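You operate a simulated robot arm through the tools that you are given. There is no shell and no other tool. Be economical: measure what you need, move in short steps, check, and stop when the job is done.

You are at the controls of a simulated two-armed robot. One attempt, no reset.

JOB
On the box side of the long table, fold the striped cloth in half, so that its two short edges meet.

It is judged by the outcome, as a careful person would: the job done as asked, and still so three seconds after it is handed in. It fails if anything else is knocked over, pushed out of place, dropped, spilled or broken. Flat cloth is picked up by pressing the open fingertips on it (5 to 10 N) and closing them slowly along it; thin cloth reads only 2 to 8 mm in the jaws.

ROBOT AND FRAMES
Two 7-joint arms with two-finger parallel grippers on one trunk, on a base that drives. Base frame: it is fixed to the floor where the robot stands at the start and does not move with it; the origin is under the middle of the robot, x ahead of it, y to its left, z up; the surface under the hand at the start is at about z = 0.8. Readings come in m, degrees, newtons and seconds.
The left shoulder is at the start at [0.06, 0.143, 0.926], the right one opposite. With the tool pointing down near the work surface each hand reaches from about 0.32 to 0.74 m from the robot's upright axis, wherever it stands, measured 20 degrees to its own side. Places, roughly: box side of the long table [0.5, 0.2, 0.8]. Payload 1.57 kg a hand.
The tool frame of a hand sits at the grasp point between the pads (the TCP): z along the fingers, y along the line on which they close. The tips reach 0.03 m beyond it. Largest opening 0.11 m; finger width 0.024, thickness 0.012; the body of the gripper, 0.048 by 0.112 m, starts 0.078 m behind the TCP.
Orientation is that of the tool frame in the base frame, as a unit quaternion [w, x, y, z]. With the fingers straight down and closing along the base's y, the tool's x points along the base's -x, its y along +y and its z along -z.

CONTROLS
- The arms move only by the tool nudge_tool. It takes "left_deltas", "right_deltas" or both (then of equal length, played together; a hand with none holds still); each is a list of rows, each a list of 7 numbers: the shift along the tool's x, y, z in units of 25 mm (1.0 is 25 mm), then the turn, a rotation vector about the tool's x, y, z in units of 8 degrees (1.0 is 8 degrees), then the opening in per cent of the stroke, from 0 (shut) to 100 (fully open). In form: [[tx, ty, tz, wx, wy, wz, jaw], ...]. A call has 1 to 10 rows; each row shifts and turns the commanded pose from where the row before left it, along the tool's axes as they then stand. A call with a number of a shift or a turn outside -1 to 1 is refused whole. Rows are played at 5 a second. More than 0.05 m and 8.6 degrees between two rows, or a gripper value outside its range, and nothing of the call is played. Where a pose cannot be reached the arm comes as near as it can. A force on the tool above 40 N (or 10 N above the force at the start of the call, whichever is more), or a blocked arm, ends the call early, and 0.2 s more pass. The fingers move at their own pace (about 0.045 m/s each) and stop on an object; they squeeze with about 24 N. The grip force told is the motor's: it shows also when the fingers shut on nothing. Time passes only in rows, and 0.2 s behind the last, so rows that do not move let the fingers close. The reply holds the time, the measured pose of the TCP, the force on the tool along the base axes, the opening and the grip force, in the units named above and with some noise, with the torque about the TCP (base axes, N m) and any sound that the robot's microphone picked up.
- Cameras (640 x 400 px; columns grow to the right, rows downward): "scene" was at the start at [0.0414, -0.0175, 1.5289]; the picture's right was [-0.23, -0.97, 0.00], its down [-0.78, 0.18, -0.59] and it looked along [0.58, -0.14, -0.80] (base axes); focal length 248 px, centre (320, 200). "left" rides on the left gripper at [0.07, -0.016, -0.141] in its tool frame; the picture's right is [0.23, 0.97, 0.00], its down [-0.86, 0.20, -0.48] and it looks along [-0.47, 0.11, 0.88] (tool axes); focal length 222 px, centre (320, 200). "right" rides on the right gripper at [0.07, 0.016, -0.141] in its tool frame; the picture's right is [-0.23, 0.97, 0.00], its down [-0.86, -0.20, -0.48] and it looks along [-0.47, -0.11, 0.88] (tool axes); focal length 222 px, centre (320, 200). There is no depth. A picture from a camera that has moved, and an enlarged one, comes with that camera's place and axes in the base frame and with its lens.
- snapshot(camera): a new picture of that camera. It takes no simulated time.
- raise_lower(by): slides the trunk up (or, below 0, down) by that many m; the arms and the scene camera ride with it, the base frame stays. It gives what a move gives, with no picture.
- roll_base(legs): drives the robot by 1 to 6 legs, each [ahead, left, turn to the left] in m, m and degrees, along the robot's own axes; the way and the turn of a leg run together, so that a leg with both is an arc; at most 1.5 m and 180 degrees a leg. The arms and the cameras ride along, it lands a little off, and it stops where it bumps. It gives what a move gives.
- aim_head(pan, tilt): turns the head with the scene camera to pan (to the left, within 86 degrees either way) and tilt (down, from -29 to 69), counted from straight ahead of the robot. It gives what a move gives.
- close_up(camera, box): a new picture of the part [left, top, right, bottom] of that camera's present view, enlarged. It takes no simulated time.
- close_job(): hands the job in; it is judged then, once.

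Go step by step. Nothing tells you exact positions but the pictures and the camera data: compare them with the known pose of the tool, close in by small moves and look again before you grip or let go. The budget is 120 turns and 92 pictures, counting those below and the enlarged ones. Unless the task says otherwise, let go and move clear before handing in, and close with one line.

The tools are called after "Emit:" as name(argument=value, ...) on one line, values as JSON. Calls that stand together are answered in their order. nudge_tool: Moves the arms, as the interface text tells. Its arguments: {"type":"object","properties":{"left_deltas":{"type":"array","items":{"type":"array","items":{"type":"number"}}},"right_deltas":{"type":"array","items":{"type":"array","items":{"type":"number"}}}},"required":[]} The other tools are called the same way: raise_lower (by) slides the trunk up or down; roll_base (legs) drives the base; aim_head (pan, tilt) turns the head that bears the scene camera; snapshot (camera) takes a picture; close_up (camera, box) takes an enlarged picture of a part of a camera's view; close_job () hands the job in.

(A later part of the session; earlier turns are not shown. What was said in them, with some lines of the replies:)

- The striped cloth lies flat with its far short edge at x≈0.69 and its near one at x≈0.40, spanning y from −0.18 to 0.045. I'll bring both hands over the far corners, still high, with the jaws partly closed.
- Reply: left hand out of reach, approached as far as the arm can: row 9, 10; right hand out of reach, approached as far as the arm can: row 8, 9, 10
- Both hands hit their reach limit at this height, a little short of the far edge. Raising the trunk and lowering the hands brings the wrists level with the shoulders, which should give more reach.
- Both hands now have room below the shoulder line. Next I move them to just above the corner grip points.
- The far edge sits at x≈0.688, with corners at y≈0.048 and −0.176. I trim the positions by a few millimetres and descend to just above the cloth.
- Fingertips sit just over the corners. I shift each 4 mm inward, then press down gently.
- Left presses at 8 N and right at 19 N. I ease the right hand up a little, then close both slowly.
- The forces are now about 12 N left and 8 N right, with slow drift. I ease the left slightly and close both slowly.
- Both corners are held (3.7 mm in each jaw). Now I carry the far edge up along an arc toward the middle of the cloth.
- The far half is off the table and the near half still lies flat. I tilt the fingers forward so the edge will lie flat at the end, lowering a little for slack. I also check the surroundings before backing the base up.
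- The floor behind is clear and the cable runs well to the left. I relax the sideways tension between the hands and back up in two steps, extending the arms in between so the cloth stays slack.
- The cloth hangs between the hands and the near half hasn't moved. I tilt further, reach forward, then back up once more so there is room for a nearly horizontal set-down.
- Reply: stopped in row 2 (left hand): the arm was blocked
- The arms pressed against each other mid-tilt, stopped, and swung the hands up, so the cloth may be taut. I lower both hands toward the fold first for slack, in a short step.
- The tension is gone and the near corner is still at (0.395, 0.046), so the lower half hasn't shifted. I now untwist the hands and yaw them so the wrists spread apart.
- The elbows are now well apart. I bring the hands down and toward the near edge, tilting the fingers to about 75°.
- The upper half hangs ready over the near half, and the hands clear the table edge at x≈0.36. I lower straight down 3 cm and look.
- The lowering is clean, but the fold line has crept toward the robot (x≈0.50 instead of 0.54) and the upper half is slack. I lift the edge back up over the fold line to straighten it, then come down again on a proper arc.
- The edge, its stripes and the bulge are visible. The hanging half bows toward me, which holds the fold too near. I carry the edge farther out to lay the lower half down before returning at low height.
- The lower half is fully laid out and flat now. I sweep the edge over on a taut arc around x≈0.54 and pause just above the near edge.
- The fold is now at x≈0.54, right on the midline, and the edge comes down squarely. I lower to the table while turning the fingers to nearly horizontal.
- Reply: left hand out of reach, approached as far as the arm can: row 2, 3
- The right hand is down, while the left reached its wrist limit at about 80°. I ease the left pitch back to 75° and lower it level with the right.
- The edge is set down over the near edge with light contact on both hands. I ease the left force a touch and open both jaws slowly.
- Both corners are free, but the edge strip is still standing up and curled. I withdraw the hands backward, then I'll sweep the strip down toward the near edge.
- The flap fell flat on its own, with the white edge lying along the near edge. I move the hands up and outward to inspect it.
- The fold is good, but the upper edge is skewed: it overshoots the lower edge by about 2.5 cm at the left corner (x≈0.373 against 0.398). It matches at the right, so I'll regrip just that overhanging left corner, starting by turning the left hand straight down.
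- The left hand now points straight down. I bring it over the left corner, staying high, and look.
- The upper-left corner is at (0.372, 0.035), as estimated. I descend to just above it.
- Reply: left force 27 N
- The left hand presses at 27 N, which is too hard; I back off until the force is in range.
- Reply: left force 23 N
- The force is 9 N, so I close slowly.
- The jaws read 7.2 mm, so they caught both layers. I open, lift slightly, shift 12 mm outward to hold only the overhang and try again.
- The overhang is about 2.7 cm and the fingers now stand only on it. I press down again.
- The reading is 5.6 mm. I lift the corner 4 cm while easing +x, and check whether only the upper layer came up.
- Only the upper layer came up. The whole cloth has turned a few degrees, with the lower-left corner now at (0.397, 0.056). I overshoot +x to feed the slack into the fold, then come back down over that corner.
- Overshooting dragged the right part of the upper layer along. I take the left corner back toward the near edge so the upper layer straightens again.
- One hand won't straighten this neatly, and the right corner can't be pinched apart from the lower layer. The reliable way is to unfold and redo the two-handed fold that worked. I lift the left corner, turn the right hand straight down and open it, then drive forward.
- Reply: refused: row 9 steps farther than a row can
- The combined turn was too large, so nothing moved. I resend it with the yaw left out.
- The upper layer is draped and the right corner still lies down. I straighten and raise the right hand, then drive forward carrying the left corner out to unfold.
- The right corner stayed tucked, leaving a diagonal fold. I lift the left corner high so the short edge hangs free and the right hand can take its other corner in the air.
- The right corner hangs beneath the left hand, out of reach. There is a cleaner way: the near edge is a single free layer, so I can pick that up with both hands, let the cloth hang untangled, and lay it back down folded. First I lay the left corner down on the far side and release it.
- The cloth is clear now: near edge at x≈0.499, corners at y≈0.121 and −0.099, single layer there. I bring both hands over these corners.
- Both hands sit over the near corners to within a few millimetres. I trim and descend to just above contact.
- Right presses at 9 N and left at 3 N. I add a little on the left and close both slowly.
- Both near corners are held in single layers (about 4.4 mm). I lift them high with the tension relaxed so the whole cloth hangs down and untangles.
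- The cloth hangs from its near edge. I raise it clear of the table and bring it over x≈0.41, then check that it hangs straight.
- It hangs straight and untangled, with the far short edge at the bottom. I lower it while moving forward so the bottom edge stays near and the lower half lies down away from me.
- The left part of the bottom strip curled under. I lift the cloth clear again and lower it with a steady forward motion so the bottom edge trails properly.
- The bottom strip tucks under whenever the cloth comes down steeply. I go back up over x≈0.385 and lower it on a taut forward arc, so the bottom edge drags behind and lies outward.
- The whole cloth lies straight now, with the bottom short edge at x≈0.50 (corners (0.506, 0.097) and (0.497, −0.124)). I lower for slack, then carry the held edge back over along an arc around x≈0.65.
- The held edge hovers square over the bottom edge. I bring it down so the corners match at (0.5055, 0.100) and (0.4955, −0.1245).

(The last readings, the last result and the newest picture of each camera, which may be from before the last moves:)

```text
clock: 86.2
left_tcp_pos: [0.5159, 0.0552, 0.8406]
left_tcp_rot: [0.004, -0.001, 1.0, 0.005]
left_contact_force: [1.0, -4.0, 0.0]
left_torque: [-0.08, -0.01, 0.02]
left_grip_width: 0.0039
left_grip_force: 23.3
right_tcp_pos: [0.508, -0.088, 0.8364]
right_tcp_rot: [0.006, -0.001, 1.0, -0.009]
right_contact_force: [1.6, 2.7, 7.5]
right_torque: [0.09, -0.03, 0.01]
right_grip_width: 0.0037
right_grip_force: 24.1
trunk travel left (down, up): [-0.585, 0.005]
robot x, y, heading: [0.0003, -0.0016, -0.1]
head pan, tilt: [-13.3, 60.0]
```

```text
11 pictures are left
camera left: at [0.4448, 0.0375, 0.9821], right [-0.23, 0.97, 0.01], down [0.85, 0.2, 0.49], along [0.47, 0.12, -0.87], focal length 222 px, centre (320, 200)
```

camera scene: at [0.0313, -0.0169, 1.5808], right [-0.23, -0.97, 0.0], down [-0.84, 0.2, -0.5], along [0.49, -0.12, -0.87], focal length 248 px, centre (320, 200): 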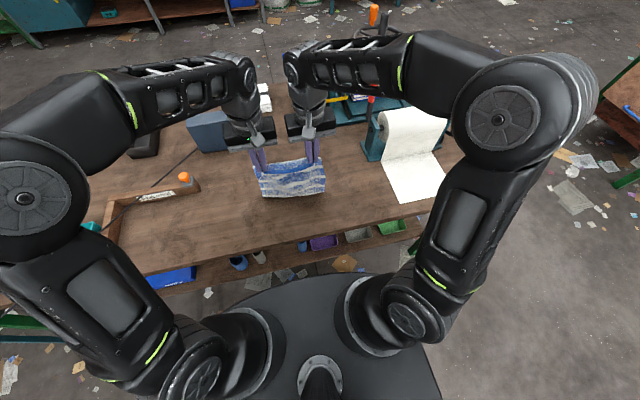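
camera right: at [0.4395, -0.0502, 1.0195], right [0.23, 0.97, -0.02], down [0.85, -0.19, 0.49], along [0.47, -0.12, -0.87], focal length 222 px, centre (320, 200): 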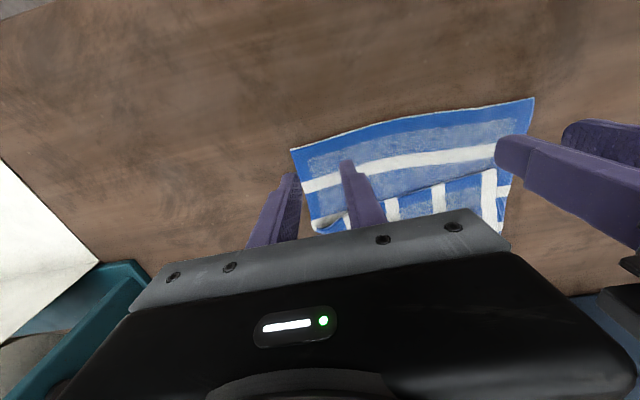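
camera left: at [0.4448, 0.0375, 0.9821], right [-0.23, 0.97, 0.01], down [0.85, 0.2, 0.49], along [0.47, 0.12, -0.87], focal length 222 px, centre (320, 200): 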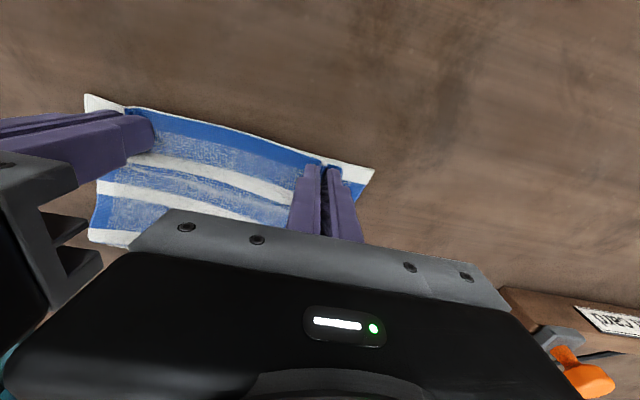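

The edges meet. I set the left hand down the last 3 mm and open both jaws slowly, then rise straight up.

Emit:
nudge_tool(left_deltas=[[0, 0, 0.1, 0, 0, 0, 0], [0, 0, 0, 0, 0, 0, 6], [0, 0, 0, 0, 0, 0, 12], [0, 0, 0, 0, 0, 0, 18], [0, 0, 0, 0, 0, 0, 24], [0, 0, 0, 0, 0, 0, 30], [0, 0, 0, 0, 0, 0, 32]], right_deltas=[[0, 0, 0, 0, 0, 0, 0], [0, 0, 0, 0, 0, 0, 6], [0, 0, 0, 0, 0, 0, 12], [0, 0, 0, 0, 0, 0, 18], [0, 0, 0, 0, 0, 0, 24], [0, 0, 0, 0, 0, 0, 30], [0, 0, 0, 0, 0, 0, 32]])

Emit:
nudge_tool(left_deltas=[[0, 0, -0.4, 0, 0, 0, 32], [0, 0, -0.8, 0, 0, 0, 32], [0, 0, -0.9, 0, 0, 0, 32], [0, 0.5, -0.9, 0, 0, 0, 32], [0, 1, -0.5, 0, 0, 0, 32], [0, 1, 0, 0, 0, 0, 32], [0, 1, 0, 0, 0, 0, 32], [0, 1, 0, 0, 0, 0, 32]], right_deltas=[[0, 0, -0.4, 0, 0, 0, 32], [0, 0, -0.8, 0, 0, 0, 32], [0, 0, -0.9, 0, 0, 0, 32], [0, -0.5, -0.9, 0, 0, 0, 32], [0, -1, -0.5, 0, 0, 0, 32], [0, -1, 0, 0, 0, 0, 32], [0, -1, 0, 0, 0, 0, 32], [0, -1, 0, 0, 0, 0, 32]])

Emit:
close_up(camera="scene", box=[230, 110, 374, 200])

```text
clock: 87.8
left_tcp_pos: [0.5164, 0.0563, 0.8379]
left_tcp_rot: [0.004, -0.001, 1.0, 0.004]
left_contact_force: [0.5, -0.4, 5.5]
left_torque: [0.01, 0.0, 0.01]
left_grip_width: 0.0295
left_grip_force: 0.1
right_tcp_pos: [0.5094, -0.0887, 0.8366]
right_tcp_rot: [0.005, 0.0, 1.0, -0.009]
right_contact_force: [-0.5, -1.1, 3.6]
right_torque: [-0.01, 0.03, 0.02]
right_grip_width: 0.033
right_grip_force: 0.0
trunk travel left (down, up): [-0.585, 0.005]
robot x, y, heading: [-0.0051, 0.0004, -0.2]
head pan, tilt: [-13.3, 60.0]
```

```text
clock: 89.6
left_tcp_pos: [0.5135, 0.1684, 0.9292]
left_tcp_rot: [0.004, -0.001, 1.0, 0.005]
left_contact_force: [0.3, 0.7, -0.4]
left_torque: [-0.01, -0.01, -0.03]
left_grip_width: 0.0351
left_grip_force: 0.0
right_tcp_pos: [0.5089, -0.1995, 0.9291]
right_tcp_rot: [0.005, -0.001, 1.0, -0.008]
right_contact_force: [-0.2, -0.3, -0.5]
right_torque: [0.02, 0.01, 0.02]
right_grip_width: 0.0355
right_grip_force: 0.0
trunk travel left (down, up): [-0.585, 0.005]
robot x, y, heading: [-0.0023, 0.0037, -0.4]
head pan, tilt: [-13.3, 60.0]
```

```text
4.44 times, centred on (302, 155) of scene
camera zoom: at [0.0321, -0.0164, 1.5809], right [-0.23, -0.97, 0.0], down [-0.84, 0.2, -0.5], along [0.49, -0.12, -0.87], focal length 1101 px, centre (400, 400)
```

zoom: 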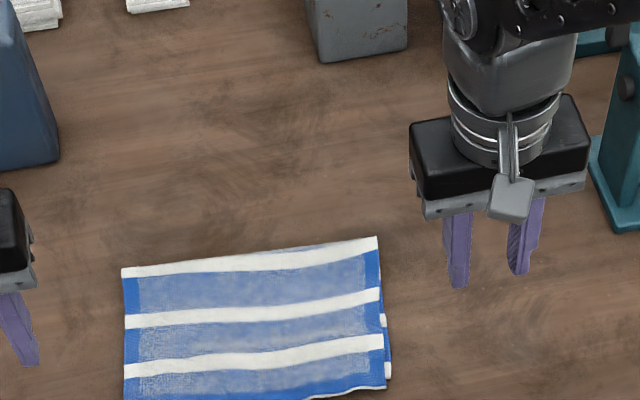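

Released cleanly; the fold looks neat. I look at the near edge up close to judge how well the short edges meet.

Emit:
close_up(camera="scene", box=[246, 154, 342, 214])

Emit:
snapshot(camera="scene")

```text
6.67 times, centred on (294, 184) of scene
camera zoom: at [0.0321, -0.0164, 1.5809], right [-0.23, -0.97, 0.0], down [-0.84, 0.2, -0.5], along [0.49, -0.12, -0.87], focal length 1651 px, centre (493, 307)
```

zoom: 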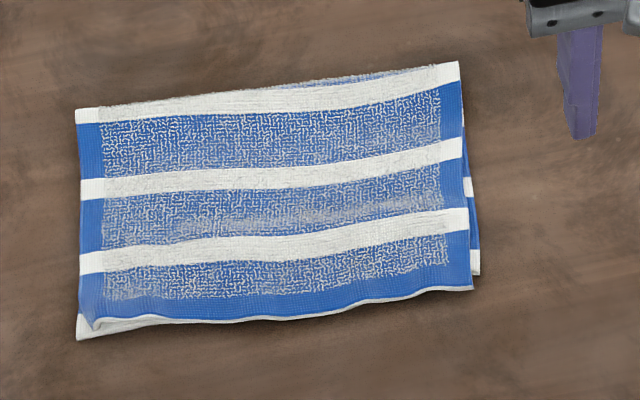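

```text
8 pictures are left
camera scene: at [0.0321, -0.0164, 1.5809], right [-0.23, -0.97, 0.0], down [-0.84, 0.2, -0.5], along [0.49, -0.12, -0.87], focal length 248 px, centre (320, 200)
```

scene: 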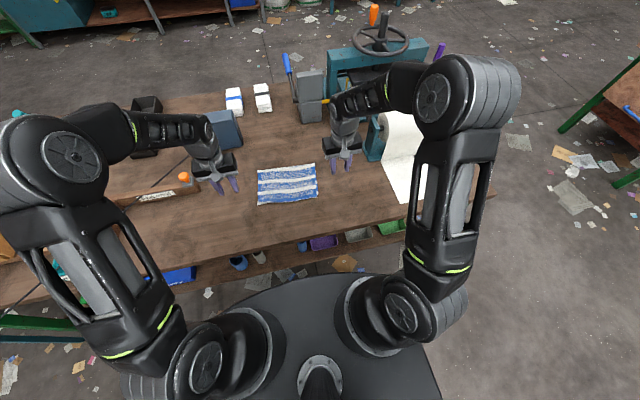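

The cloth is folded in half with its two short edges meeting to within about a centimetre. Both hands are clear and nothing else has moved, so I hand it in.

Emit:
close_job()

```text
The job is handed in.
```

The striped cloth is folded in half and handed in; its two short edges meet to within about 1 cm. It now lies about 10 cm further from the table's front edge than at the start, and nothing else on the table was moved.
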